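You operate a simulated robot arm through the tools that you are given. There is no shell and no other tool. Be economical: measure what you need, move in short steps, check, and stop when the job is done.

You are at the controls of a simulated robot arm. One attempt, no reset.

TASK
Make room on the top of the converter for the green circuit card. At the end: the black relay is on the beige stock carton (marked "COUPLINGS"); the brown wooden brush from the top of the converter is on the top shelf of the grey frame stand; the grey roller stands where the black relay stood; the silver coupling from the top of the converter stands where the grey roller stood; the green circuit card marked "sense" from the card rack stands where the brown wooden brush stood; whatever was shut is shut again. Leave all else as you found it, and nothing knocked over. Set down upright: wooden brush.
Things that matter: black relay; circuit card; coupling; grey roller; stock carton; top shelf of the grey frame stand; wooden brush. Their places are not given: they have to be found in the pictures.

The check looks at the end state, three seconds after you hand in, the way a careful person would. Anything else that was tipped, shoved, dropped, spilled or broken makes it a failure.

THE ROBOT
A 7-joint arm with a two-finger parallel gripper, fixed in place. Base frame: the origin is at the foot of the arm, x ahead of it, y to its left, z up; the work surface is at about z = 0.85. Lengths are in m, angles in degrees, forces in N, time in s.
With the tool pointing down near the work surface it reaches from about 0.3 to 0.7 m from the base axis. Its first joint turns from -66.0 to 66.0 degrees. Payload 1.57 kg.
Tool frame: the origin (TCP) lies between the finger pads and is the grasp point; the fingertips stand 0.03 m ahead of it; z points along the fingers, y is the line along which they close. The gripper opens to 0.11 m. The fingers are 0.024 m wide and 0.012 m thick; the gripper's body (0.048 by 0.112 m) begins 0.078 m behind the TCP.
Orientation is told as [roll, pitch, yaw] about the base's x, y, z axes, in that order, counted from this pose: with the fingers straight down and closing along the base's y, the tool's x points along the base's -x, its y along +y and its z along -z.

THE INTERFACE
- The arm moves only by the tool step_arm. Its argument "series" is a list of rows, each an object (a shift or turn left out is 0, a gripper value left out holds the last) with "delta_pos": the shift along the tool's x, y, z in units of 20 mm (1.0 is 20 mm), a list of three; "rotation": the turn, a rotation vector about the tool's x, y, z in units of 5 degrees (1.0 is 5 degrees), a list of three. In form: [{"delta_pos": [dx, dy, dz], "rotation": [rx, ry, rz]}, ...]. A call has 1 to 20 rows; each row shifts and turns the commanded pose from where the row before left it, along the tool's axes as they then stand. "jaw" is the gripper command, from -1 (shut) to 1 (fully open), values between in proportion, set as the call begins (left out, the last holds). A call with a number of a shift or a turn outside -1 to 1 is refused whole. A row lasts 0.2 s, in which the tool goes at most 0.05 m and 8.6 degrees; a call with a longer step from one row to the next is refused whole, and so is a gripper value outside its range. A pose out of reach is approached as far as the arm can. The call stops where the force on the tool passes 40 N (or 10 N more than at its start, if that is more) or the arm is blocked; 0.2 s more then pass. Each finger travels about 0.108 m/s and halts on what it meets, pressing with about 22 N; the grip force reading is that of the motor and also rises with nothing between the fingers. The clock runs only during rows and for 0.2 s after the last one: add rows that do not move to give the fingers time. It gives the time, the measured TCP pose, the force on the tool (base axes), the opening and the grip force at its end, in the units of the frame above (readings bear some noise), with the torque about the TCP (base axes, N m) and any sound that the robot's microphone picked up, and new pictures: "show" is both (left out), scene, wrist or none.
- Cameras (640 x 400 px; columns grow to the right, rows downward): "scene" is fixed at [0.1656, -0.3979, 1.3944]; the picture's right is [0.76, -0.65, 0.00], its down [-0.44, -0.51, -0.74] and it looks along [0.48, 0.56, -0.67] (base axes); focal length 269 px, centre (320, 200). "wrist" rides on the gripper at [0.07, 0.016, -0.141] in the tool frame; the picture's right is [-0.23, 0.97, 0.00], its down [-0.86, -0.20, -0.48] and it looks along [-0.47, -0.11, 0.88] (tool axes); focal length 222 px, centre (320, 200).
- probe_pixels(camera, pixels): for up to 12 pixels [column, row] of the newest picture of that camera ("zoom" is the newest enlarged one), the place [x, y, z] in the base frame of the surface seen there, good to about 0.003 m. No time passes.
- zoom(camera, box): a new picture of the part [left, top, right, bottom] of that camera's present view, enlarged. No time passes.
- sign_off(): hands the job in; it is judged then, once.

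Go step by step. Measure first, check grasps and placings, and put right what went wrong. The budget is 80 turns and 200 pictures, counting those below and the enlarged ones. Unless the task says otherwise, let go and move clear before handing in, and close with one line.

The tools are called after "Emit:" by a JSON object that holds its "method" and its "body". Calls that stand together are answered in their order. step_arm: Moves the arm, as the interface text tells. Its arguments: {"type":"object","properties":{"series":{"type":"array","items":{"type":"object","properties":{"delta_pos":{"type":"array","items":{"type":"number"}},"rotation":{"type":"array","items":{"type":"number"}}}}},"jaw":{"type":"number"},"show":{"type":"string","enum":["both","scene","wrist","none"]}},"required":["series"]} The other tools are called the same way: probe_pixels (camera, pixels) gives the place of the surface under pixels of a picture; zoom (camera, box) takes an enlarged picture of a part of a camera's view; sign_off () hands the job in.

At the start:

```text
time: 0.0
tool_pos: [0.4361, 0.0675, 1.1752]
tool_rot: [0.0, 0.0, 0.0]
force: [0.2, 0.1, -0.3]
moment: [-0.01, -0.02, 0.02]
gripper_width: 0.1102
finger_force: 0.1
```

scene: 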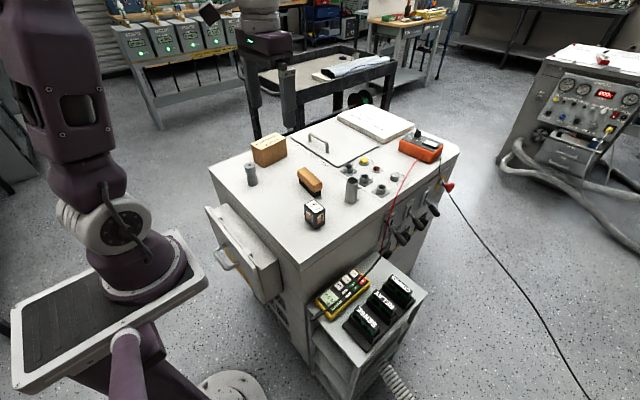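
wrist: 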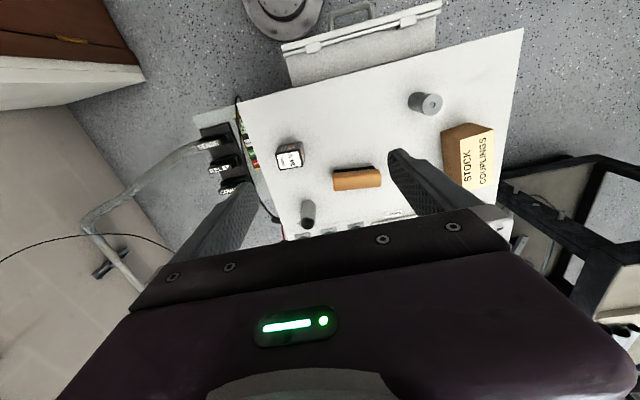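

The scene shows the converter top with carton (268,150), roller (251,175), brush (310,182), relay (314,214) and coupling (351,190). I'll zoom in for details.

Emit:
{"method": "zoom", "body": {"camera": "scene", "box": [200, 110, 460, 270]}}

Emit:
{"method": "zoom", "body": {"camera": "scene", "box": [290, 250, 450, 350]}}

Emit:
{"method": "zoom", "body": {"camera": "scene", "box": [200, 0, 420, 140]}}

Emit:
{"method": "probe_pixels", "body": {"camera": "scene", "pixels": [[268, 141], [251, 166], [250, 185], [312, 175], [306, 190], [315, 206], [315, 222], [351, 181], [350, 199], [300, 262], [209, 168], [400, 280]]}}

```text
2.46 times, centred on (330, 190) of scene
```

zoom: 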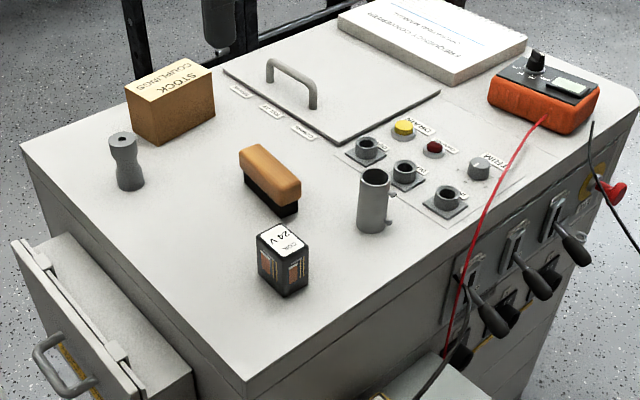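

```text
4.00 times, centred on (370, 300) of scene
```

zoom: 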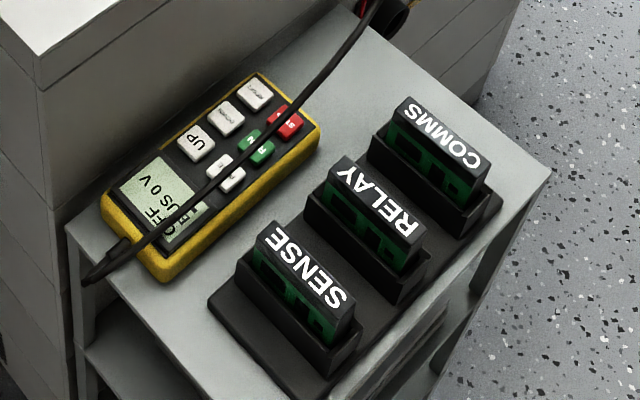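

```text
2.86 times, centred on (310, 70) of scene
```

zoom: 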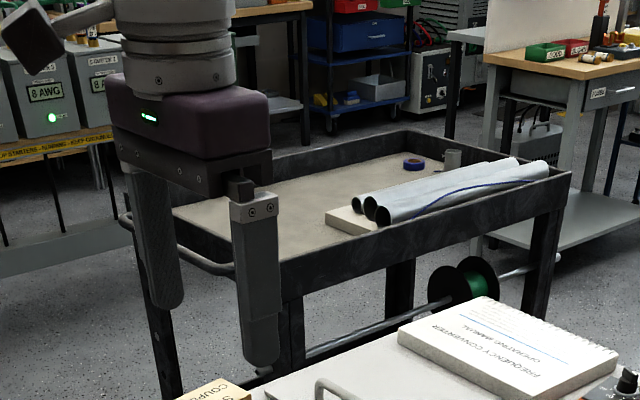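

```text
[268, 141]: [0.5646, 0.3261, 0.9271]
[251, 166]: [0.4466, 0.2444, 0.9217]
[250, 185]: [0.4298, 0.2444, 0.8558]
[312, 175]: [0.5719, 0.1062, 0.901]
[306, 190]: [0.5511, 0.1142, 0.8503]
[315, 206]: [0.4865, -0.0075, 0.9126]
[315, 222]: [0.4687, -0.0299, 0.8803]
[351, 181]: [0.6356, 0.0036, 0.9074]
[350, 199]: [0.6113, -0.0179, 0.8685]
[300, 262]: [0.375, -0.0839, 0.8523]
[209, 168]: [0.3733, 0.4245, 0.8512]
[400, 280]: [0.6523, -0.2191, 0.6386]
```

I have the converter-top items. Next I'll look at the rack, the stand and the wrist view.

Emit:
{"method": "zoom", "body": {"camera": "wrist", "box": [180, 60, 520, 270]}}

Emit:
{"method": "zoom", "body": {"camera": "scene", "box": [280, 240, 480, 400]}}

Emit:
{"method": "probe_pixels", "body": {"camera": "scene", "pixels": [[358, 313], [374, 325], [366, 317], [384, 302], [400, 284], [346, 292], [330, 325], [350, 345], [425, 292], [375, 362], [410, 320], [360, 255]]}}

```text
1.88 times, centred on (350, 165) of wrist
```

zoom: 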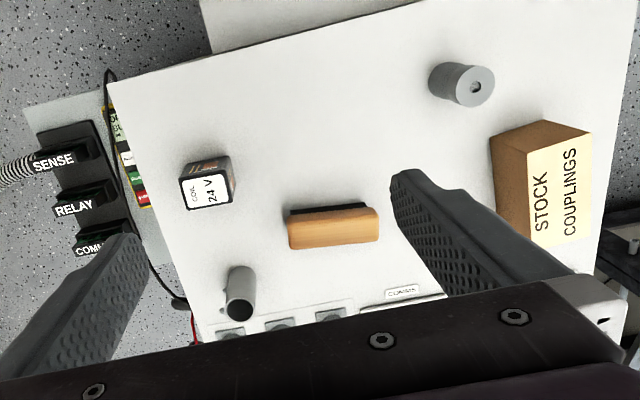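

```text
2.50 times, centred on (380, 320) of scene
```

zoom: 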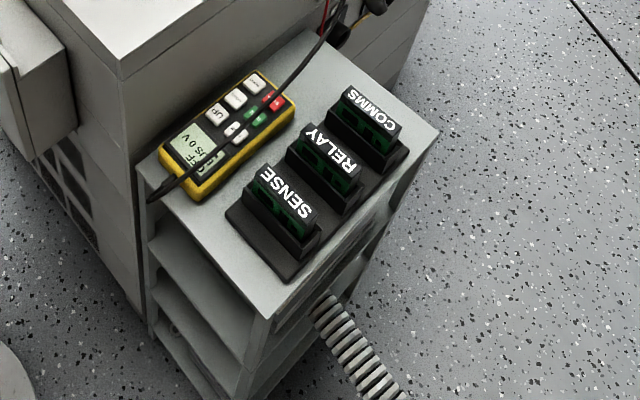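

```text
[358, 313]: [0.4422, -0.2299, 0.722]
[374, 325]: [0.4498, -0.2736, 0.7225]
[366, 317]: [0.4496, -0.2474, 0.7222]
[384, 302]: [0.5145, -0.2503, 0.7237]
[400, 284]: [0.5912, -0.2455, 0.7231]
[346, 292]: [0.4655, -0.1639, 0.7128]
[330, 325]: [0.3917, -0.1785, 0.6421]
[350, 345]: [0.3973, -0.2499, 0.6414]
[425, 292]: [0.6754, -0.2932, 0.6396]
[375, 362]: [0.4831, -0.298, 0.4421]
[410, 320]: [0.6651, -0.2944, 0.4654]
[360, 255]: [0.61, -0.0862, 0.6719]
```

The side stand (grey, top at z≈0.64) carries the rack and the meter. To check there is no other grey frame stand, I'll turn the wrist camera to the left and look.

Emit:
{"method": "step_arm", "body": {"series": [{"rotation": [0, 0, -1]}, {"rotation": [0, 0, -1]}, {"rotation": [0, 0, -1]}, {"rotation": [0, 0, -1]}, {"rotation": [0, 0, -1]}, {"rotation": [0, 0, -1]}, {"rotation": [0, 0, -1]}, {"rotation": [0, 0, -1]}, {"rotation": [0, 0, -1]}, {"rotation": [0, 0, -1]}, {"rotation": [0, 0, -1]}, {"rotation": [0, 0, -1]}, {"rotation": [0, 0, -1]}, {"rotation": [0, 0, -1]}], "show": "wrist"}}

```text
time: 3.0
tool_pos: [0.435, 0.0678, 1.175]
tool_rot: [0.0, 0.0, 70.1]
force: [0.4, -0.4, 0.5]
moment: [-0.01, -0.06, 0.0]
gripper_width: 0.1099
finger_force: 0.0
```

wrist: 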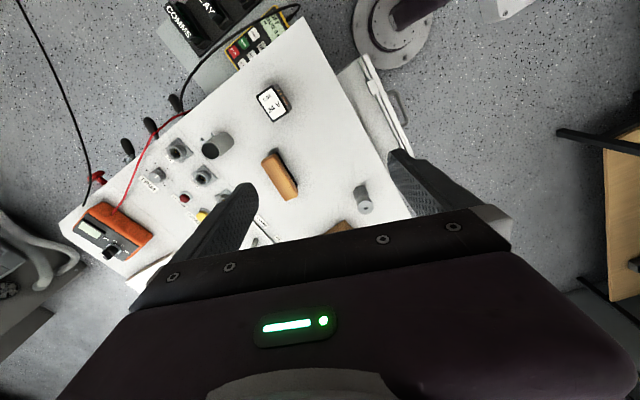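

No other stand is nearby, so the grey side stand (top z≈0.64) is the target shelf. I'll move over it to see its free area from above.

Emit:
{"method": "step_arm", "body": {"series": [{"delta_pos": [1, -0.95, 0]}, {"delta_pos": [1, -0.95, 0]}, {"delta_pos": [1, -0.95, 0]}, {"delta_pos": [1, -0.95, 0]}, {"delta_pos": [1, -0.95, 0]}, {"delta_pos": [1, -0.95, 0]}, {"delta_pos": [1, -0.95, 0]}, {"delta_pos": [1, -0.95, 0]}, {"delta_pos": [1, -0.95, 0], "rotation": [0, 0, -1]}, {"rotation": [0, 0, -1]}, {"rotation": [0, 0, -1]}, {"rotation": [0, 0, -1]}], "show": "both"}}

```text
time: 5.6
tool_pos: [0.5348, -0.1608, 1.1763]
tool_rot: [0.0, 0.0, 90.1]
force: [0.7, -0.1, 0.6]
moment: [0.01, -0.04, 0.02]
gripper_width: 0.1099
finger_force: 0.1
```

scene: 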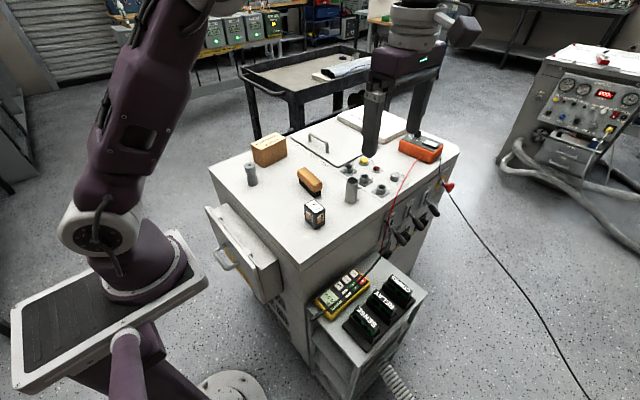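
wrist: 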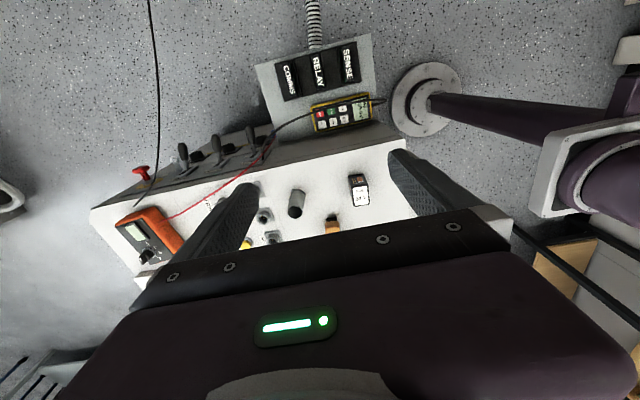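

Emit:
{"method": "zoom", "body": {"camera": "wrist", "box": [150, 20, 420, 190]}}

Emit:
{"method": "probe_pixels", "body": {"camera": "wrist", "pixels": [[255, 66], [369, 36], [378, 115], [270, 120], [285, 115], [278, 98], [313, 105], [315, 128], [372, 120], [370, 98], [250, 130], [215, 145]]}}

Emit:
{"method": "zoom", "body": {"camera": "scene", "box": [340, 140, 480, 300]}}

```text
2.35 times, centred on (285, 105) of wrist
```

zoom: 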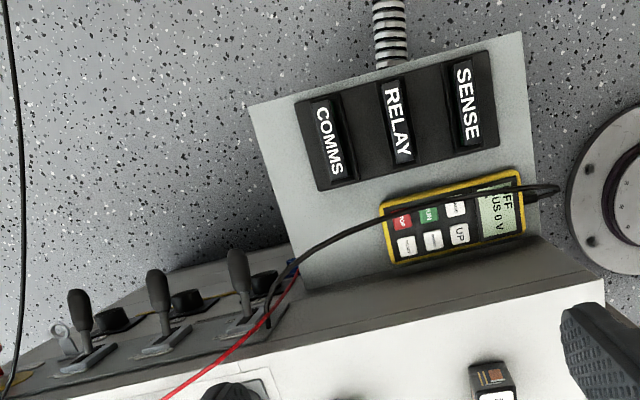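

```text
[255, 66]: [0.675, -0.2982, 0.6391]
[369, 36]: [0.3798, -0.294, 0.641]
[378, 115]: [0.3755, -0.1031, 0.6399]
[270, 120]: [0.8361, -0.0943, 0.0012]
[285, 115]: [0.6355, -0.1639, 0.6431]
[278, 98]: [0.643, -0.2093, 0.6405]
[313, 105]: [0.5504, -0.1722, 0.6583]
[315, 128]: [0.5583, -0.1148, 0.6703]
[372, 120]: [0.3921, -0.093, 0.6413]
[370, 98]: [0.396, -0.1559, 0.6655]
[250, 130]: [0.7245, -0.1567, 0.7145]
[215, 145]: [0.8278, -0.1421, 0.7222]
```

```text
2.50 times, centred on (410, 220) of scene
```

zoom: 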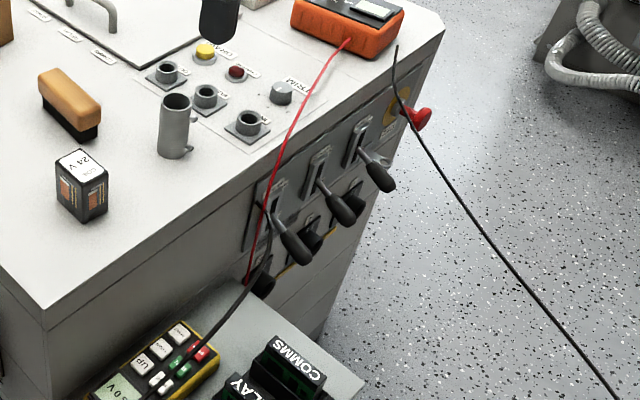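

The stand's free area is around (0.62,-0.17). I'll probe the cable and the rack edges in detail.

Emit:
{"method": "zoom", "body": {"camera": "wrist", "box": [240, 30, 400, 150]}}

```text
3.33 times, centred on (320, 90) of wrist
```

zoom: 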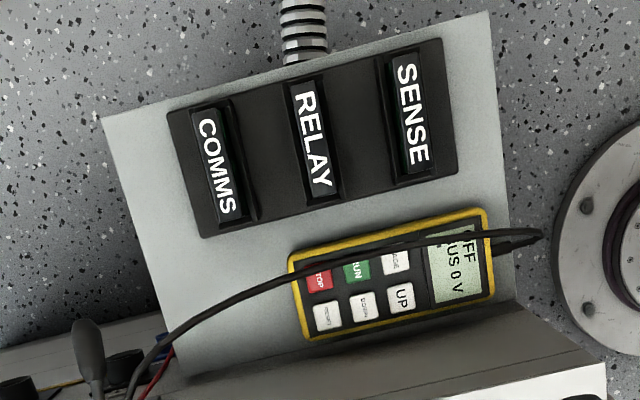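

Emit:
{"method": "probe_pixels", "body": {"camera": "zoom", "pixels": [[167, 108], [208, 238], [457, 172], [442, 40], [270, 288], [220, 310], [165, 345], [295, 275], [308, 338], [408, 60], [410, 168], [395, 118]]}}

Emit:
{"method": "probe_pixels", "body": {"camera": "zoom", "pixels": [[180, 365], [160, 290], [185, 250], [250, 270], [105, 120], [400, 235], [535, 240], [388, 55], [434, 163], [424, 50], [380, 180], [140, 385]]}}

```text
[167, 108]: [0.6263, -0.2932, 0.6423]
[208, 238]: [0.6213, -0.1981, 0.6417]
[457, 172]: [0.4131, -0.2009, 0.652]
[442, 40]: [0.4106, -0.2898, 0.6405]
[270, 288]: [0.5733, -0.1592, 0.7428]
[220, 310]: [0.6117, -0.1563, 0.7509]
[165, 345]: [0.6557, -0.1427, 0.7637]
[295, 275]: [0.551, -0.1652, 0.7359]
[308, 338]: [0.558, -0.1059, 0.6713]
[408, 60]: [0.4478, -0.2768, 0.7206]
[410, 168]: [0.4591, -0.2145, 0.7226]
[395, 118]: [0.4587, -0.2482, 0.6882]
```

```text
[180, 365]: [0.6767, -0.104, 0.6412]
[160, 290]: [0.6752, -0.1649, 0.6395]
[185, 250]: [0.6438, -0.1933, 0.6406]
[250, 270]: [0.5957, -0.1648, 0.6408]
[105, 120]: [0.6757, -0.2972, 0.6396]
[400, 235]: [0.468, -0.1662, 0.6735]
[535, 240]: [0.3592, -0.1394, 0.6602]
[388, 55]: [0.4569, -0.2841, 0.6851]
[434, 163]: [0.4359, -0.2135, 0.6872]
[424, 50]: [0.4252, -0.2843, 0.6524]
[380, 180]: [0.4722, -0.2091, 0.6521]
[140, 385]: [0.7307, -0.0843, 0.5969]
```

Rack spans x 0.411–0.626, y −0.292…−0.199. Cable runs at y≈−0.15, z≈0.75. There is a free strip at x 0.63–0.676, y<−0.2 for the brush. I'll turn back to yaw 0 above the converter top to measure the items.

Emit:
{"method": "step_arm", "body": {"series": [{"delta_pos": [-0.4, 0, 0.1], "rotation": [0, 0, 1]}, {"delta_pos": [-0.4, 0.03, 0.1], "rotation": [0, 0, 1]}, {"delta_pos": [-0.39, 0.07, 0.1], "rotation": [0, 0, 1]}, {"delta_pos": [-0.39, 0.1, 0.1], "rotation": [0, 0, 1]}, {"delta_pos": [-0.38, 0.14, 0.1], "rotation": [0, 0, 1]}, {"delta_pos": [-0.36, 0.17, 0.1], "rotation": [0, 0, 1]}, {"delta_pos": [-0.35, 0.2, 0.1], "rotation": [0, 0, 1]}, {"delta_pos": [-0.33, 0.23, 0.1], "rotation": [0, 0, 1]}, {"delta_pos": [-0.31, 0.26, 0.1], "rotation": [0, 0, 1]}, {"delta_pos": [-0.28, 0.28, 0.1], "rotation": [0, 0, 1]}, {"delta_pos": [-0.26, 0.31, 0.1], "rotation": [0, 0, 1]}, {"delta_pos": [-0.23, 0.33, 0.1], "rotation": [0, 0, 1]}, {"delta_pos": [-0.2, 0.35, 0.1], "rotation": [0, 0, 1]}, {"delta_pos": [-0.17, 0.36, 0.1], "rotation": [0, 0, 1]}, {"delta_pos": [-0.14, 0.38, 0.1], "rotation": [0, 0, 1]}, {"delta_pos": [-0.1, 0.39, 0.1], "rotation": [0, 0, 1]}, {"delta_pos": [-0.07, 0.39, 0.1], "rotation": [0, 0, 1]}, {"delta_pos": [-0.03, 0.4, 0.1], "rotation": [0, 0, 1]}, {"delta_pos": [0, 1, 0]}, {"delta_pos": [0, 1, 0]}], "show": "wrist"}}

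```text
time: 9.8
tool_pos: [0.5338, 0.0235, 1.1387]
tool_rot: [0.0, 0.1, 0.0]
force: [0.8, -0.4, 0.8]
moment: [0.0, -0.01, -0.05]
gripper_width: 0.1099
finger_force: 0.0
```

wrist: 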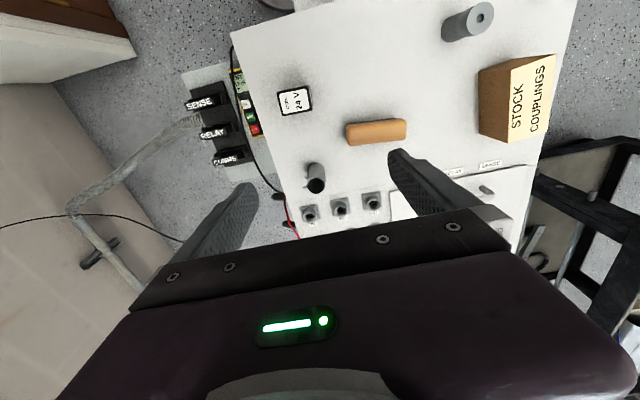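

Emit:
{"method": "zoom", "body": {"camera": "wrist", "box": [260, 60, 420, 210]}}

```text
2.67 times, centred on (340, 135) of wrist
```

zoom: 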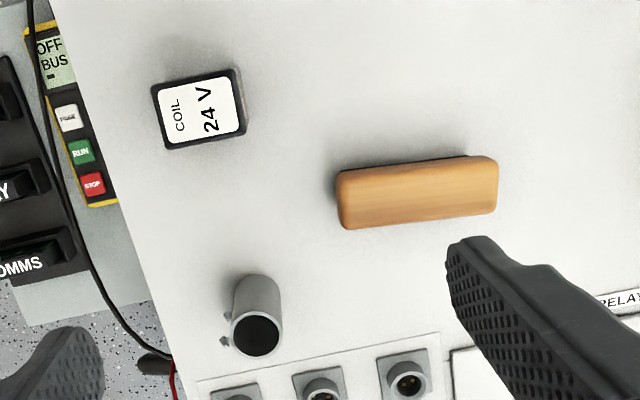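

Now probing the corners of the relay top and brush top, and the coupling rim, in this zoom.

Emit:
{"method": "probe_pixels", "body": {"camera": "zoom", "pixels": [[154, 88], [235, 73], [243, 132], [165, 146], [340, 176], [347, 226], [494, 207], [492, 160], [234, 335], [280, 335], [258, 316], [257, 354]]}}

Emit:
{"method": "probe_pixels", "body": {"camera": "wrist", "pixels": [[467, 17], [491, 17], [479, 5], [479, 29], [445, 38], [509, 63], [553, 57], [541, 129], [498, 139], [460, 45], [481, 75], [483, 130]]}}

```text
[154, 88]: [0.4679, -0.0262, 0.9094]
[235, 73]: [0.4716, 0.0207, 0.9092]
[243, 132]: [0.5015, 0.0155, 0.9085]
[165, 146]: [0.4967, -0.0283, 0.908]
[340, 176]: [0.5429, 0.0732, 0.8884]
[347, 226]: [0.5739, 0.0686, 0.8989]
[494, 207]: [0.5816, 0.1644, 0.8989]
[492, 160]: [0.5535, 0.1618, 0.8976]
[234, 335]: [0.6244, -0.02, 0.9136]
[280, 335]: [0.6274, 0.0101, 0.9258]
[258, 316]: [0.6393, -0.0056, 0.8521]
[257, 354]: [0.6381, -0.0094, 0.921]
```

```text
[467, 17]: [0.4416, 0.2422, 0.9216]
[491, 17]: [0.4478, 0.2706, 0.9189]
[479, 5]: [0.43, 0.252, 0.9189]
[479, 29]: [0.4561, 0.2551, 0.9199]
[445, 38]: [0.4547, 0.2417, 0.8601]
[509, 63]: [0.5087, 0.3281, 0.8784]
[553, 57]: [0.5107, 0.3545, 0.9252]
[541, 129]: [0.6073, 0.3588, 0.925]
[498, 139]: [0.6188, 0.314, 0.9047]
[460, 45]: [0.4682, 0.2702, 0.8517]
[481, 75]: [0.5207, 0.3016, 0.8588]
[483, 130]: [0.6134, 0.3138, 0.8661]
```

Relay centre is (0.485,−0.004), 0.033×0.047 m, top 0.908, yaw about −6°. I'll move above it with the gripper open.

Emit:
{"method": "step_arm", "body": {"series": [{"delta_pos": [1, -0.7, 1]}, {"delta_pos": [1, -0.675, 1]}, {"delta_pos": [0.45, 0, 1]}, {"delta_pos": [0, 0, 1]}, {"delta_pos": [0, 0, 1]}, {"delta_pos": [0, 0, 1], "rotation": [0, 0, 0.6]}, {"delta_pos": [0, 0, 1], "rotation": [0, 0, 0.6]}, {}], "jaw": 1, "show": "both"}}

```text
time: 11.6
tool_pos: [0.4853, -0.0037, 0.9986]
tool_rot: [0.1, 0.0, -6.0]
force: [0.6, -0.3, 0.0]
moment: [-0.01, 0.0, 0.01]
gripper_width: 0.11
finger_force: 0.1
```

scene: 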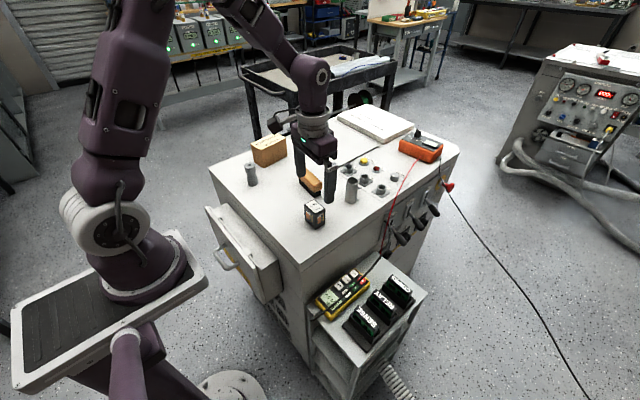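
wrist: 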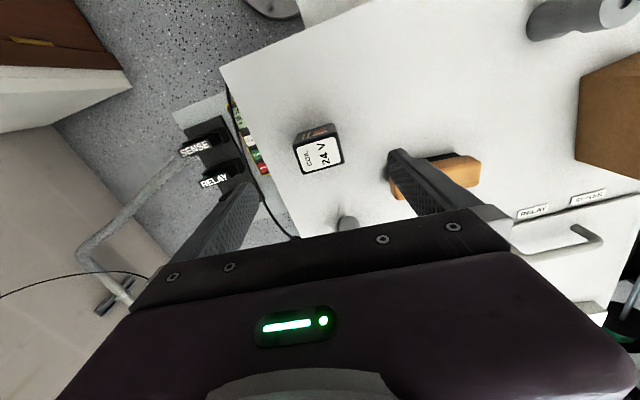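

The relay is at wrist (320,155), between the fingers. A quick re-measure before descending.

Emit:
{"method": "probe_pixels", "body": {"camera": "wrist", "pixels": [[296, 149], [336, 138], [343, 160], [303, 172], [313, 126], [322, 155]]}}

```text
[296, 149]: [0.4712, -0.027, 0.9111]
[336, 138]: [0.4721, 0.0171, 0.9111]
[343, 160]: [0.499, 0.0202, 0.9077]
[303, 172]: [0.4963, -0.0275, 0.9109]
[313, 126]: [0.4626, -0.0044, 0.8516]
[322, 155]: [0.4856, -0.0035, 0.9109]
```

The relay is centred. Descending to z≈0.89, then closing.

Emit:
{"method": "step_arm", "body": {"series": [{"delta_pos": [0, 0, 1], "rotation": [0, 0, -0.5]}, {"delta_pos": [0, 0, 1]}, {"delta_pos": [0, 0, 1]}, {"delta_pos": [0, 0, 1]}, {"delta_pos": [0, 0, 1]}, {"delta_pos": [0, 0, 0.45]}, {}], "show": "wrist"}}

Emit:
{"method": "step_arm", "body": {"series": [{}, {}, {}, {}], "jaw": -1, "show": "scene"}}

```text
time: 13.2
tool_pos: [0.4861, -0.0044, 0.8891]
tool_rot: [0.0, 0.0, -3.5]
force: [0.1, 0.1, 1.2]
moment: [0.0, -0.01, -0.04]
gripper_width: 0.1101
finger_force: 0.1
```

wrist: 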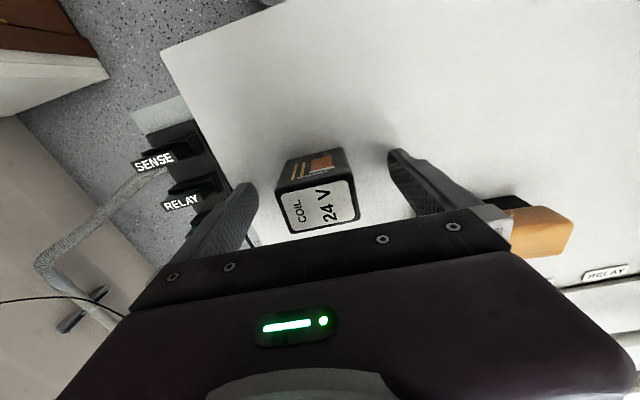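

```text
time: 14.2
tool_pos: [0.4864, -0.0048, 0.89]
tool_rot: [0.0, 0.0, -3.6]
force: [-0.8, -0.5, 0.7]
moment: [-0.02, -0.01, 0.02]
gripper_width: 0.0496
finger_force: 21.6
```

scene: 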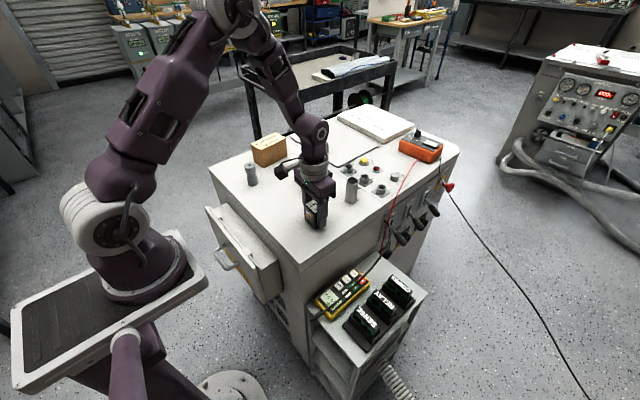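

Gripped at 0.050 m width. Lifting and carrying toward the carton.

Emit:
{"method": "step_arm", "body": {"series": [{"delta_pos": [0, 0, -1]}, {"delta_pos": [0, 0, -1]}, {"delta_pos": [0, 0, -1]}, {"delta_pos": [0, 0, -1]}, {"delta_pos": [0, 0, -1]}, {"delta_pos": [0, 0, -1]}, {"delta_pos": [0, 0, -1]}, {"delta_pos": [0, 1, 0]}, {"delta_pos": [0, 1, 0]}, {"delta_pos": [0, 1, 0]}, {"delta_pos": [0, 1, 0]}, {"delta_pos": [0, 1, 0]}, {"delta_pos": [0, 1, 0]}, {"delta_pos": [-0.5, 1, 0]}, {"delta_pos": [-0.5, 1, 0]}, {"delta_pos": [-0.5, 1, 0]}, {"delta_pos": [-0.5, 1, 0]}, {}]}}

```text
time: 18.0
tool_pos: [0.5371, 0.1934, 1.0316]
tool_rot: [0.1, 0.1, -3.6]
force: [0.7, 0.7, -0.9]
moment: [-0.04, 0.01, -0.02]
gripper_width: 0.0496
finger_force: 21.8
```

scene: 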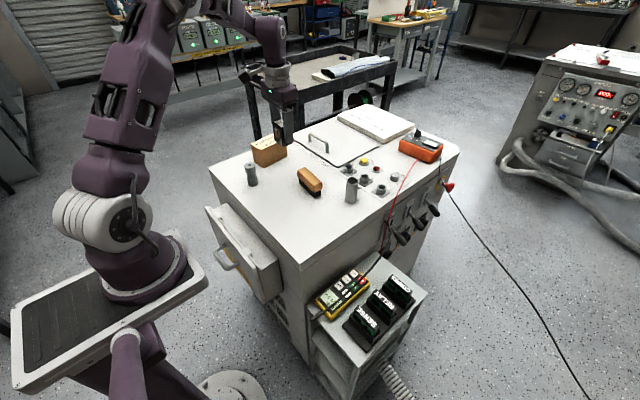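
wrist: 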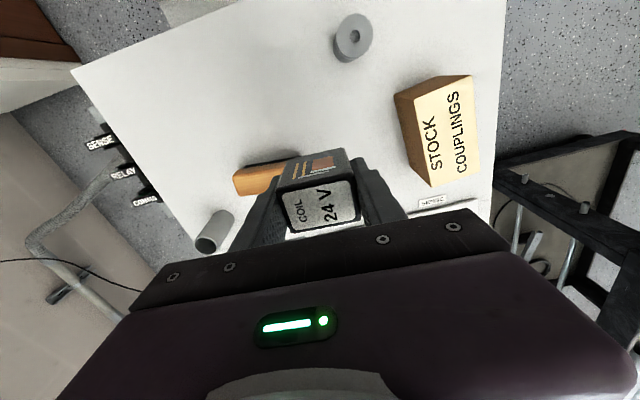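

Good view of the carton (440,130) and the roller (354,38). Probing their tops.

Emit:
{"method": "probe_pixels", "body": {"camera": "wrist", "pixels": [[412, 92], [470, 78], [478, 170], [432, 184], [440, 130], [354, 30], [339, 38], [370, 38], [354, 54], [354, 17], [340, 50], [398, 97]]}}

Emit:
{"method": "zoom", "body": {"camera": "wrist", "box": [310, 0, 410, 70]}}

```text
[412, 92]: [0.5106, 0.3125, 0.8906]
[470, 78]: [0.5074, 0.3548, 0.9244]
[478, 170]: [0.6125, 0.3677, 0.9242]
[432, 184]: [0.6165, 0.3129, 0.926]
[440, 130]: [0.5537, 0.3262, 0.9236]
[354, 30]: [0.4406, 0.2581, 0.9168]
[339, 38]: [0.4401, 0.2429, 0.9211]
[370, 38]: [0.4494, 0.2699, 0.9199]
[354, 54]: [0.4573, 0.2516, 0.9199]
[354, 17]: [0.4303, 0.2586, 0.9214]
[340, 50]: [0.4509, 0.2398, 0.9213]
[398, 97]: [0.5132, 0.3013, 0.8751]
```

```text
5.71 times, centred on (360, 35) of wrist
```

zoom: 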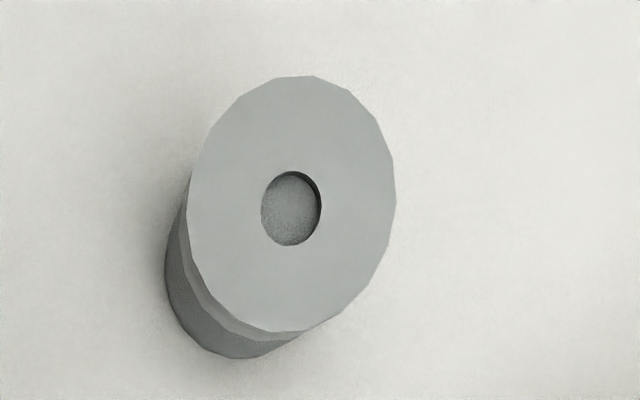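

Carton top centre (0.561,0.335), top 0.925. Moving over it and lowering to just above contact.

Emit:
{"method": "step_arm", "body": {"series": [{"delta_pos": [-0.2, 1, 0]}, {"delta_pos": [-0.2, 1, 0]}, {"delta_pos": [-0.2, 1, 0]}, {"delta_pos": [-0.2, 1, 0]}, {"delta_pos": [-0.07, 1, 0]}, {"delta_pos": [0, 1, 0]}, {"delta_pos": [0, 1, 0]}, {"delta_pos": [0, 0.15, 0]}, {"delta_pos": [0, 0, 1]}, {"delta_pos": [0, 0, 1]}, {"delta_pos": [0, 0, 0.8]}, {"delta_pos": [0, 0, 0.3]}, {}]}}

```text
time: 20.8
tool_pos: [0.5635, 0.333, 0.9681]
tool_rot: [0.0, 0.1, -3.6]
force: [-0.2, -0.3, -1.8]
moment: [0.01, 0.02, -0.01]
gripper_width: 0.0496
finger_force: 22.3
```

scene: 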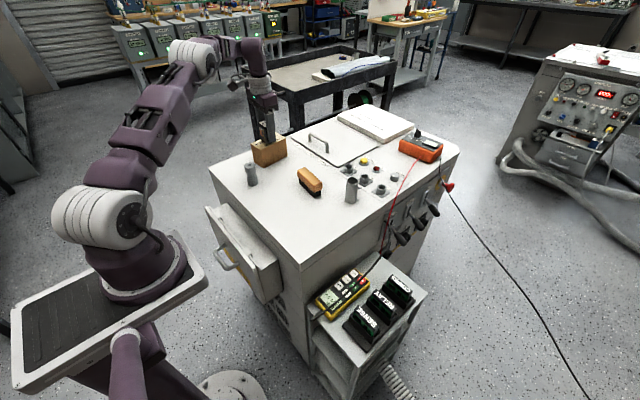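
wrist: 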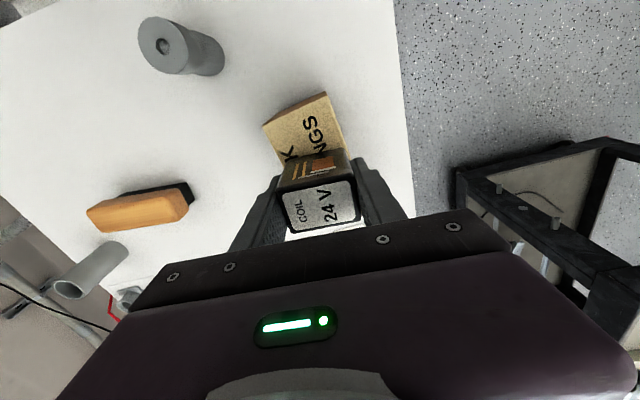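

The relay is just above the carton. I'll lower in tiny steps until contact force shows.

Emit:
{"method": "step_arm", "body": {"series": [{"delta_pos": [0, 0, 0.1]}, {"delta_pos": [0, 0, 0.1]}, {}], "show": "none"}}

```text
time: 21.6
tool_pos: [0.5632, 0.3364, 0.9636]
tool_rot: [0.1, 0.0, -3.5]
force: [-2.9, 0.9, 15.4]
moment: [-0.17, 0.17, 0.0]
gripper_width: 0.0497
finger_force: 22.0
```

Contact felt (15 N). Easing up slightly and opening partway.

Emit:
{"method": "step_arm", "body": {"series": [{"delta_pos": [0, 0, -0.07]}, {}], "show": "none"}}

Emit:
{"method": "step_arm", "body": {"series": [{}, {}, {}, {"delta_pos": [0, 0, -1]}, {"delta_pos": [0, 0, -1]}, {"delta_pos": [0, 0, -1]}, {"delta_pos": [0, 0, -1]}, {"delta_pos": [0, 0, -1]}, {"delta_pos": [0, 0, -1]}, {}], "jaw": 0.4}}

```text
time: 22.2
tool_pos: [0.564, 0.3347, 0.965]
tool_rot: [0.1, 0.0, -3.6]
force: [1.3, 1.9, 4.6]
moment: [0.1, -0.11, 0.0]
gripper_width: 0.0496
finger_force: 21.6
```

```text
time: 24.4
tool_pos: [0.5643, 0.3356, 1.0464]
tool_rot: [0.1, -0.2, -3.4]
force: [-0.1, -0.1, -0.5]
moment: [0.01, 0.0, 0.02]
gripper_width: 0.0769
finger_force: 0.0
out of reach, approached as far as the arm can: row 8, 9
```

scene: 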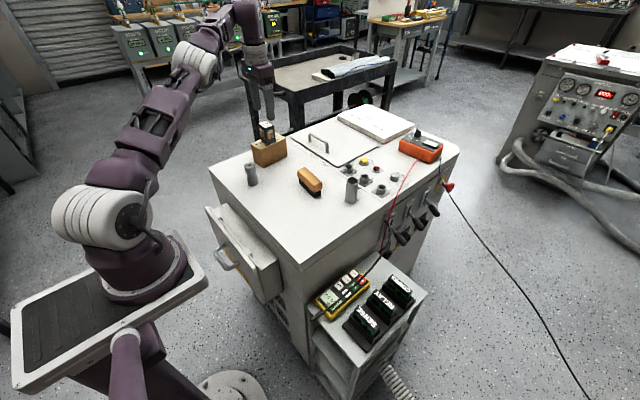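
wrist: 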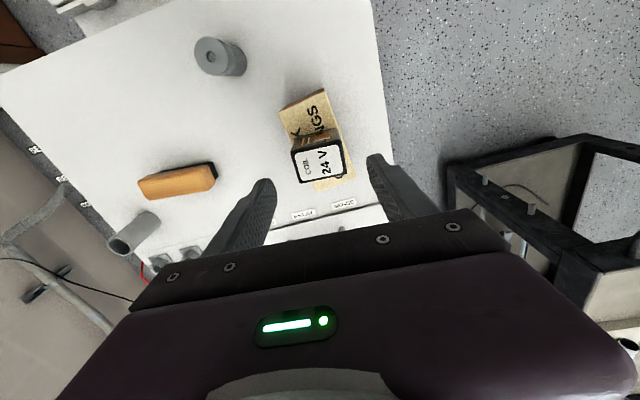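

The relay sits squarely on the carton (wrist 318,160). Next is the roller at (0.4445,0.2555), so I'm moving above it.

Emit:
{"method": "step_arm", "body": {"series": [{"delta_pos": [1, -0.8, 0]}, {"delta_pos": [1, -0.8, 0]}, {"delta_pos": [1, -0.8, 0]}, {"delta_pos": [1, -0.8, 0]}, {"delta_pos": [1, -0.8, 0]}, {"delta_pos": [0.7, -0.36, 0], "rotation": [0, 0, -0.7]}, {}]}}

```text
time: 26.0
tool_pos: [0.4425, 0.254, 1.0457]
tool_rot: [0.0, 0.0, 0.1]
force: [-1.0, -0.7, 0.2]
moment: [-0.01, -0.03, 0.0]
gripper_width: 0.077
finger_force: 0.1
```

scene: 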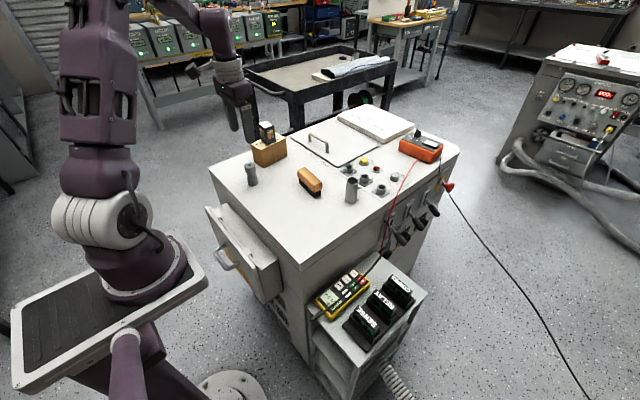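
wrist: 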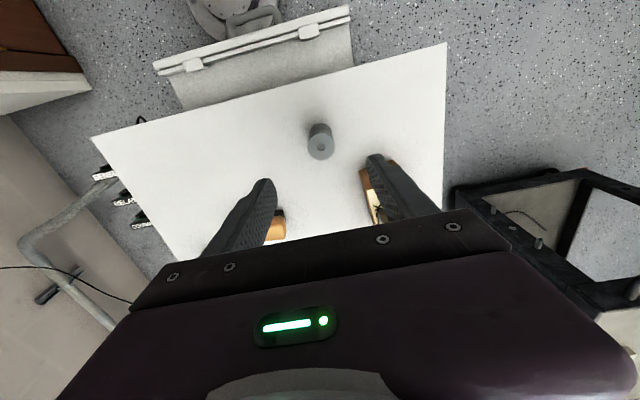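

The roller is at wrist (320,140). Probing its top.

Emit:
{"method": "probe_pixels", "body": {"camera": "wrist", "pixels": [[320, 147], [310, 148], [332, 147], [321, 158], [320, 136], [319, 128]]}}

Emit:
{"method": "zoom", "body": {"camera": "scene", "box": [225, 110, 305, 200]}}

```text
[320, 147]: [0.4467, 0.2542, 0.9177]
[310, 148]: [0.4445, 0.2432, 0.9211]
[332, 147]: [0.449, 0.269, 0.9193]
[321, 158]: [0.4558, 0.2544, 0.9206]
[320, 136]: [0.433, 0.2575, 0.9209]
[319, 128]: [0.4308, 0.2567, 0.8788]
```

```text
4.44 times, centred on (265, 155) of scene
```

zoom: 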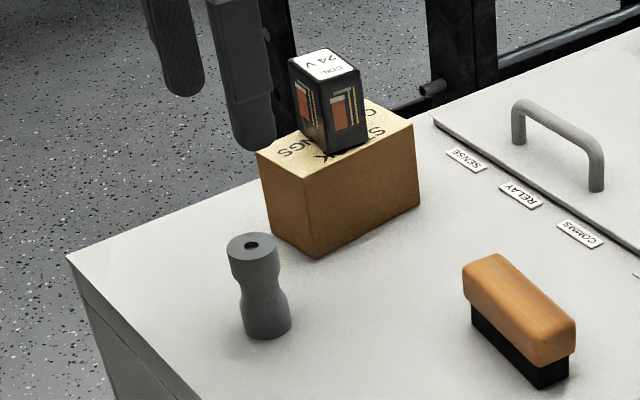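

Roller centre is (0.4445,0.2555). Descending to z≈0.888 and closing.

Emit:
{"method": "step_arm", "body": {"series": [{"delta_pos": [-0.1, 0.07, 1]}, {"delta_pos": [0, 0, 1]}, {"delta_pos": [0, 0, 1]}, {"delta_pos": [0, 0, 1]}, {"delta_pos": [0, 0, 1]}, {"delta_pos": [0, 0, 1]}, {"delta_pos": [0, 0, 1]}, {"delta_pos": [0, 0, 0.8]}, {}], "show": "wrist"}}

Emit:
{"method": "step_arm", "body": {"series": [{}, {}, {}, {}], "jaw": -1, "show": "scene"}}

```text
time: 28.0
tool_pos: [0.4452, 0.2551, 0.8889]
tool_rot: [0.0, 0.0, 0.0]
force: [0.3, -0.1, -0.1]
moment: [0.02, -0.01, 0.03]
gripper_width: 0.077
finger_force: 0.0
```

wrist: 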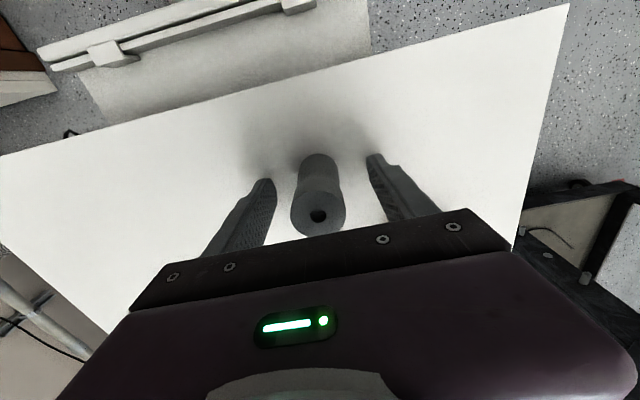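

```text
time: 29.0
tool_pos: [0.4442, 0.2561, 0.8907]
tool_rot: [0.0, 0.0, 0.1]
force: [0.2, -0.1, -0.2]
moment: [0.01, -0.01, 0.0]
gripper_width: 0.0329
finger_force: 21.6
```

scene: 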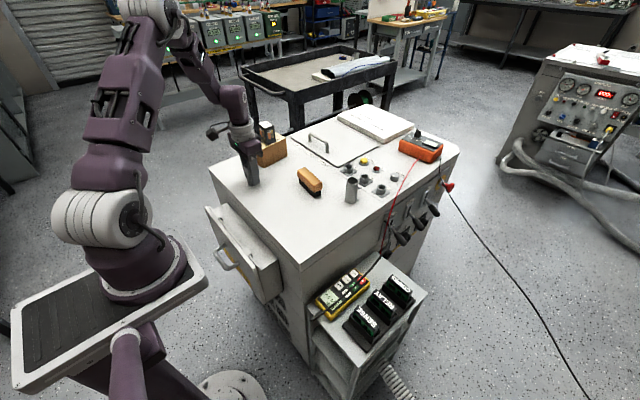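

Roller gripped (0.033 m). Lifting and carrying to the relay's old spot (0.485,−0.0045).

Emit:
{"method": "step_arm", "body": {"series": [{"delta_pos": [0, 0, -1]}, {"delta_pos": [0, 0, -1]}, {"delta_pos": [0, 0, -1]}, {"delta_pos": [0, 0, -1]}, {"delta_pos": [0, -1, 0]}, {"delta_pos": [0, -1, 0]}, {"delta_pos": [0, -1, 0]}, {"delta_pos": [0, -1, 0]}, {"delta_pos": [0, -1, 0]}, {"delta_pos": [0, -1, 0]}, {"delta_pos": [0, -1, 0]}, {"delta_pos": [0, -1, 0]}, {"delta_pos": [0, -1, 0]}, {"delta_pos": [-0.5, -1, 0]}, {"delta_pos": [-0.5, -1, 0]}, {"delta_pos": [-0.5, -1, 0]}, {"delta_pos": [-0.5, -1, 0]}, {}], "show": "none"}}

Emit:
{"method": "step_arm", "body": {"series": [{"delta_pos": [0, 0, 1]}, {"delta_pos": [0, 0, 1]}, {"delta_pos": [0, 0, 1]}, {"delta_pos": [0, 0, 0.7]}, {}]}}

```text
time: 32.8
tool_pos: [0.4854, -0.0043, 0.9716]
tool_rot: [0.0, 0.0, 0.0]
force: [0.1, -0.2, -1.2]
moment: [0.02, 0.01, 0.0]
gripper_width: 0.0327
finger_force: 22.2
```

```text
time: 34.0
tool_pos: [0.4845, -0.0047, 0.8958]
tool_rot: [0.1, -0.1, 0.0]
force: [-0.4, 0.3, -0.6]
moment: [-0.02, 0.01, 0.0]
gripper_width: 0.0331
finger_force: 22.7
```

scene: 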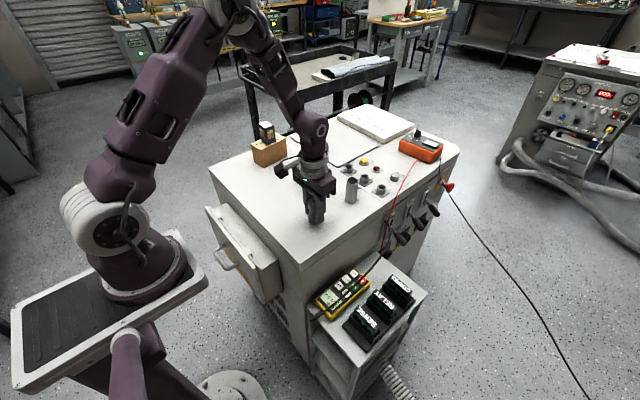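
wrist: 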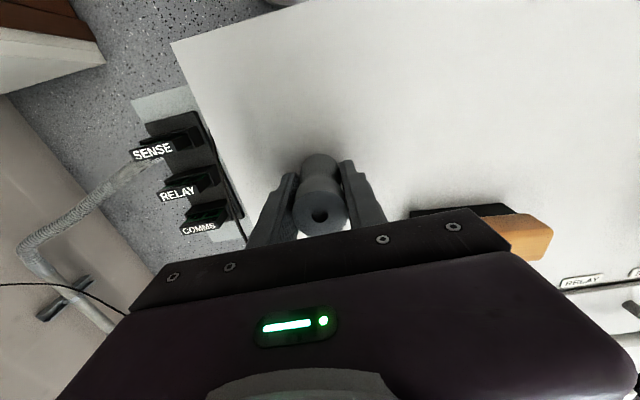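

About 5 mm above the surface. Lowering gently to contact.

Emit:
{"method": "step_arm", "body": {"series": [{"delta_pos": [0, 0, 0.1]}, {"delta_pos": [0, 0, 0.1]}, {"delta_pos": [0, 0, 0.08]}, {}], "show": "none"}}

```text
time: 35.0
tool_pos: [0.4849, -0.0051, 0.8908]
tool_rot: [0.0, 0.0, 0.0]
force: [0.9, -0.4, -1.2]
moment: [0.01, 0.01, -0.01]
gripper_width: 0.0333
finger_force: 22.0
```

Emit:
{"method": "step_arm", "body": {"series": [{"delta_pos": [0, 0, 0.06]}, {"delta_pos": [0, 0, 0.06]}, {}], "show": "none"}}

```text
time: 35.8
tool_pos: [0.4851, -0.0045, 0.8888]
tool_rot: [0.1, -0.1, 0.0]
force: [-2.5, 0.7, 18.2]
moment: [-0.01, 0.06, 0.05]
gripper_width: 0.0331
finger_force: 22.2
```

Contact (18 N). Easing up, opening, and retreating upward.

Emit:
{"method": "step_arm", "body": {"series": [{"delta_pos": [0, 0, -0.07]}, {}], "show": "none"}}

Emit:
{"method": "step_arm", "body": {"series": [{}, {}, {}, {"delta_pos": [0, 0, -1]}, {"delta_pos": [0, 0, -1]}, {"delta_pos": [0, 0, -1]}, {"delta_pos": [0, 0, -1]}, {"delta_pos": [0, 0, -1]}, {"delta_pos": [0, 0, -1]}, {"delta_pos": [0, 0, -1]}, {"delta_pos": [-1, 0, 0]}, {"delta_pos": [-1, 0, 0]}, {"delta_pos": [-1, 0, 0]}, {"delta_pos": [-1, 0, 0]}, {"delta_pos": [-1, 0, 0]}, {"delta_pos": [-1, 0, 0]}, {"delta_pos": [-1, 0, 0]}, {}], "jaw": 0.4}}

```text
time: 36.4
tool_pos: [0.4847, -0.0051, 0.8896]
tool_rot: [0.1, 0.0, 0.0]
force: [0.3, -0.1, -1.0]
moment: [0.0, 0.0, -0.01]
gripper_width: 0.0327
finger_force: 21.9
```

```text
time: 40.2
tool_pos: [0.6251, -0.0041, 1.0317]
tool_rot: [0.0, 0.0, -0.1]
force: [-0.2, 0.8, -0.1]
moment: [0.0, 0.01, 0.01]
gripper_width: 0.0769
finger_force: 0.0
```

scene: 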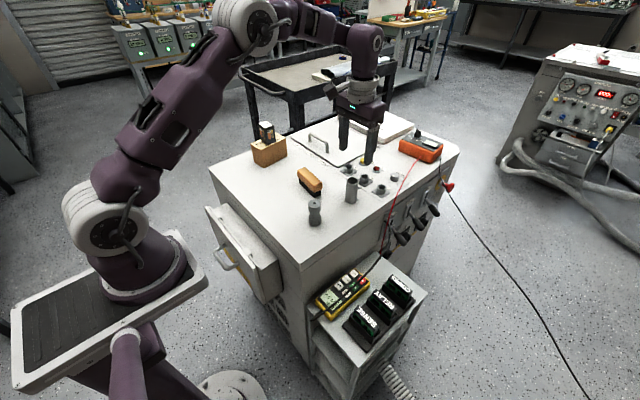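
wrist: 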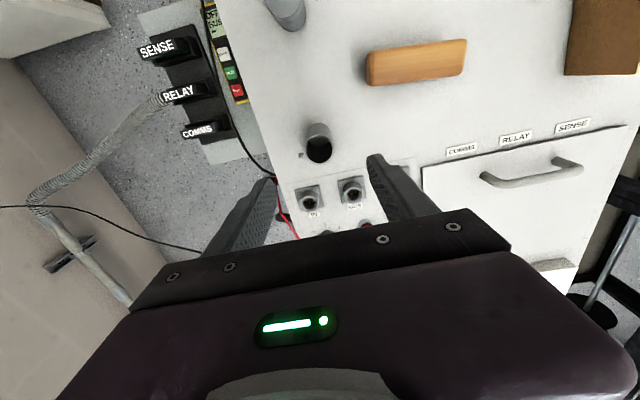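

The roller stands at the relay's spot (scene 314,213). The coupling is at wrist (318,145), so I'll zoom to see its screw and measure it.

Emit:
{"method": "zoom", "body": {"camera": "wrist", "box": [270, 100, 370, 180]}}

Emit:
{"method": "zoom", "body": {"camera": "scene", "box": [290, 160, 390, 235]}}

Emit:
{"method": "probe_pixels", "body": {"camera": "wrist", "pixels": [[307, 150], [331, 150], [318, 138], [320, 163], [300, 156], [317, 126], [369, 52], [369, 80], [463, 70], [463, 43]]}}

```text
5.00 times, centred on (320, 140) of wrist
```

zoom: 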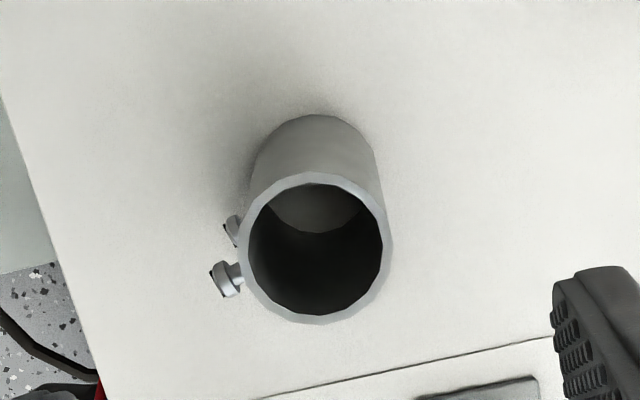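

```text
5.33 times, centred on (340, 198) of scene
```

zoom: 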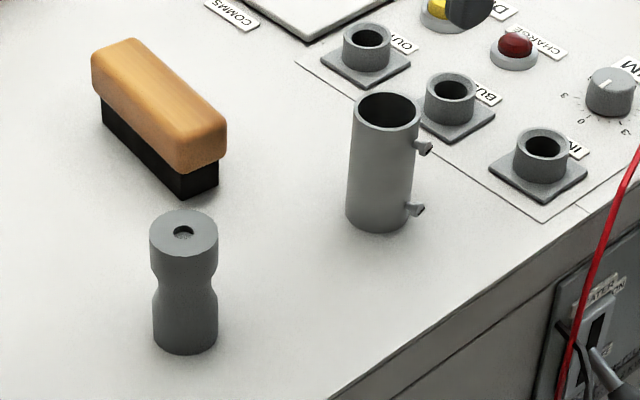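

```text
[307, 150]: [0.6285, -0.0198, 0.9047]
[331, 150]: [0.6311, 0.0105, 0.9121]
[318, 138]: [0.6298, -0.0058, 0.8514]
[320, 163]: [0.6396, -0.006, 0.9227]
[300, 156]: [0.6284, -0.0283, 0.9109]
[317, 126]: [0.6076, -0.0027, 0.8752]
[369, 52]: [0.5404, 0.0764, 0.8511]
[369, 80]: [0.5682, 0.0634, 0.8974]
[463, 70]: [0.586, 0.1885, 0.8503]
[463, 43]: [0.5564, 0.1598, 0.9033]
```

The coupling's screws point to −y, so I'll grip along x with yaw 90. Centre ≈(0.6245,−0.005). I'll rotate and narrow the jaw to about 0.055.

Emit:
{"method": "step_arm", "body": {"series": [{"rotation": [0, 0, -1]}, {"rotation": [0, 0, -1]}, {"rotation": [0, 0, -1]}, {"rotation": [0, 0, -1]}, {"rotation": [0, 0, -1]}, {"rotation": [0, 0, -1]}, {"rotation": [0, 0, -1]}, {"rotation": [0, 0, -1]}, {"rotation": [0, 0, -1]}, {"rotation": [0, 0, -1]}, {"rotation": [0, 0, -1]}, {"rotation": [0, 0, -1]}, {"rotation": [0, 0, -1]}, {"rotation": [0, 0, -1]}, {"rotation": [0, 0, -1]}, {"rotation": [0, 0, -1]}, {"rotation": [0, 0, -1]}, {"rotation": [0, 0, -1]}, {}], "jaw": 0}}

```text
time: 44.2
tool_pos: [0.6258, -0.0044, 1.0319]
tool_rot: [0.0, -0.1, 90.1]
force: [0.6, 0.4, 0.1]
moment: [-0.02, 0.02, 0.0]
gripper_width: 0.0551
finger_force: 0.1
```

scene: 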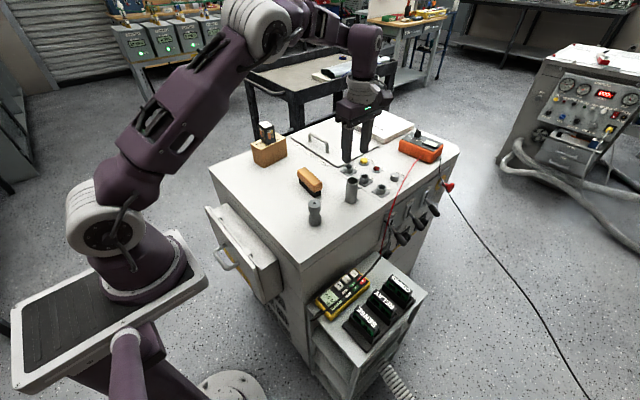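
wrist: 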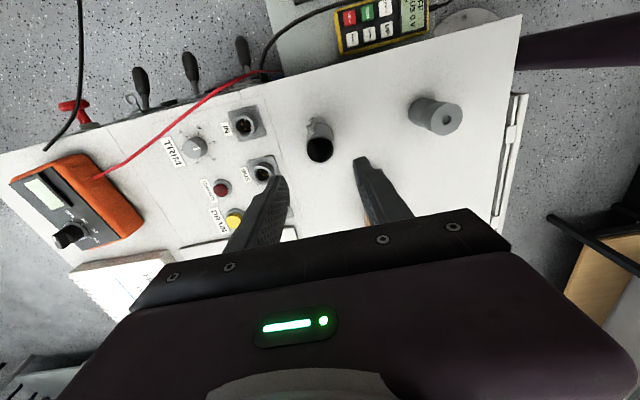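

Emit:
{"method": "probe_pixels", "body": {"camera": "wrist", "pixels": [[307, 150], [332, 150], [320, 163], [319, 160], [262, 175], [272, 160], [245, 125], [263, 172]]}}

Emit:
{"method": "zoom", "body": {"camera": "wrist", "box": [220, 90, 380, 210]}}

```text
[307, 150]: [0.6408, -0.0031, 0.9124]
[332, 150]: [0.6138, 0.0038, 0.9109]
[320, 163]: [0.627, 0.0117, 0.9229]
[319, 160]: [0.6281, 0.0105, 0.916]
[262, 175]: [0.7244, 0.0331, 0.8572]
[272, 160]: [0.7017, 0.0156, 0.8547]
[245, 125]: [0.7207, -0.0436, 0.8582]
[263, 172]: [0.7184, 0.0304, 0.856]
```

```text
3.33 times, centred on (300, 150) of wrist
```

zoom: 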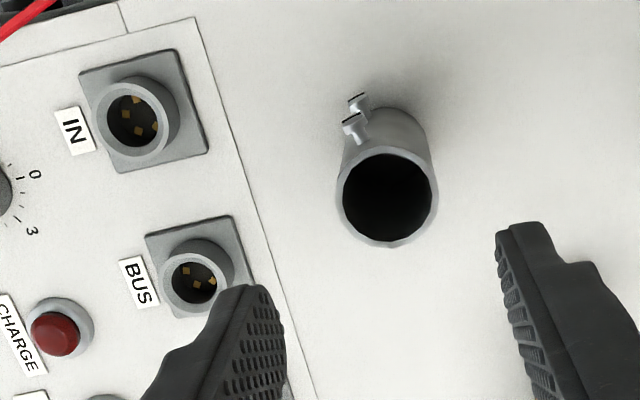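

The path is clear: sockets start at x≈0.69, and the screws point to −y clear of the fingers. Descending and gripping.

Emit:
{"method": "step_arm", "body": {"series": [{"delta_pos": [0, 0, 1]}, {"delta_pos": [0, 0, 1]}, {"delta_pos": [0, 0, 1]}, {"delta_pos": [0, 0, 1]}, {"delta_pos": [0, 0, 1]}, {"delta_pos": [0, 0, 1]}, {"delta_pos": [0, 0, 0.8]}, {}], "show": "wrist"}}

Emit:
{"method": "step_arm", "body": {"series": [{}, {}, {}, {}], "jaw": -1, "show": "scene"}}

```text
time: 46.0
tool_pos: [0.6249, -0.0036, 0.8938]
tool_rot: [0.1, -0.1, 90.0]
force: [-0.1, -0.1, -0.6]
moment: [0.02, 0.01, 0.0]
gripper_width: 0.0551
finger_force: 0.0
```

wrist: 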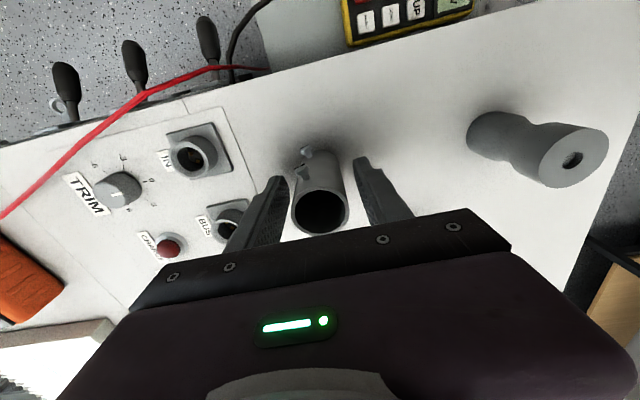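

```text
time: 47.0
tool_pos: [0.6259, -0.0038, 0.8954]
tool_rot: [0.0, 0.0, 90.0]
force: [0.2, -0.9, 0.5]
moment: [0.0, -0.02, 0.01]
gripper_width: 0.0358
finger_force: 22.1
```

scene: 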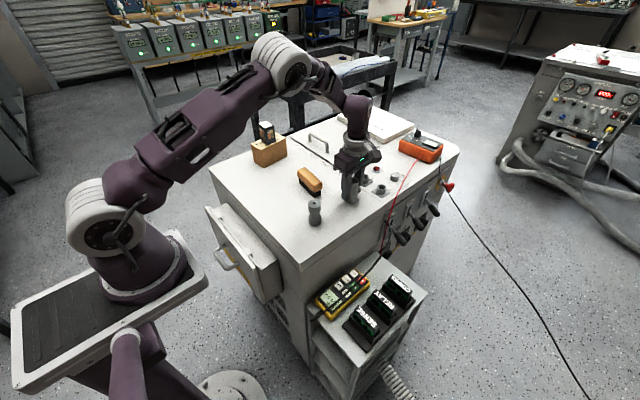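

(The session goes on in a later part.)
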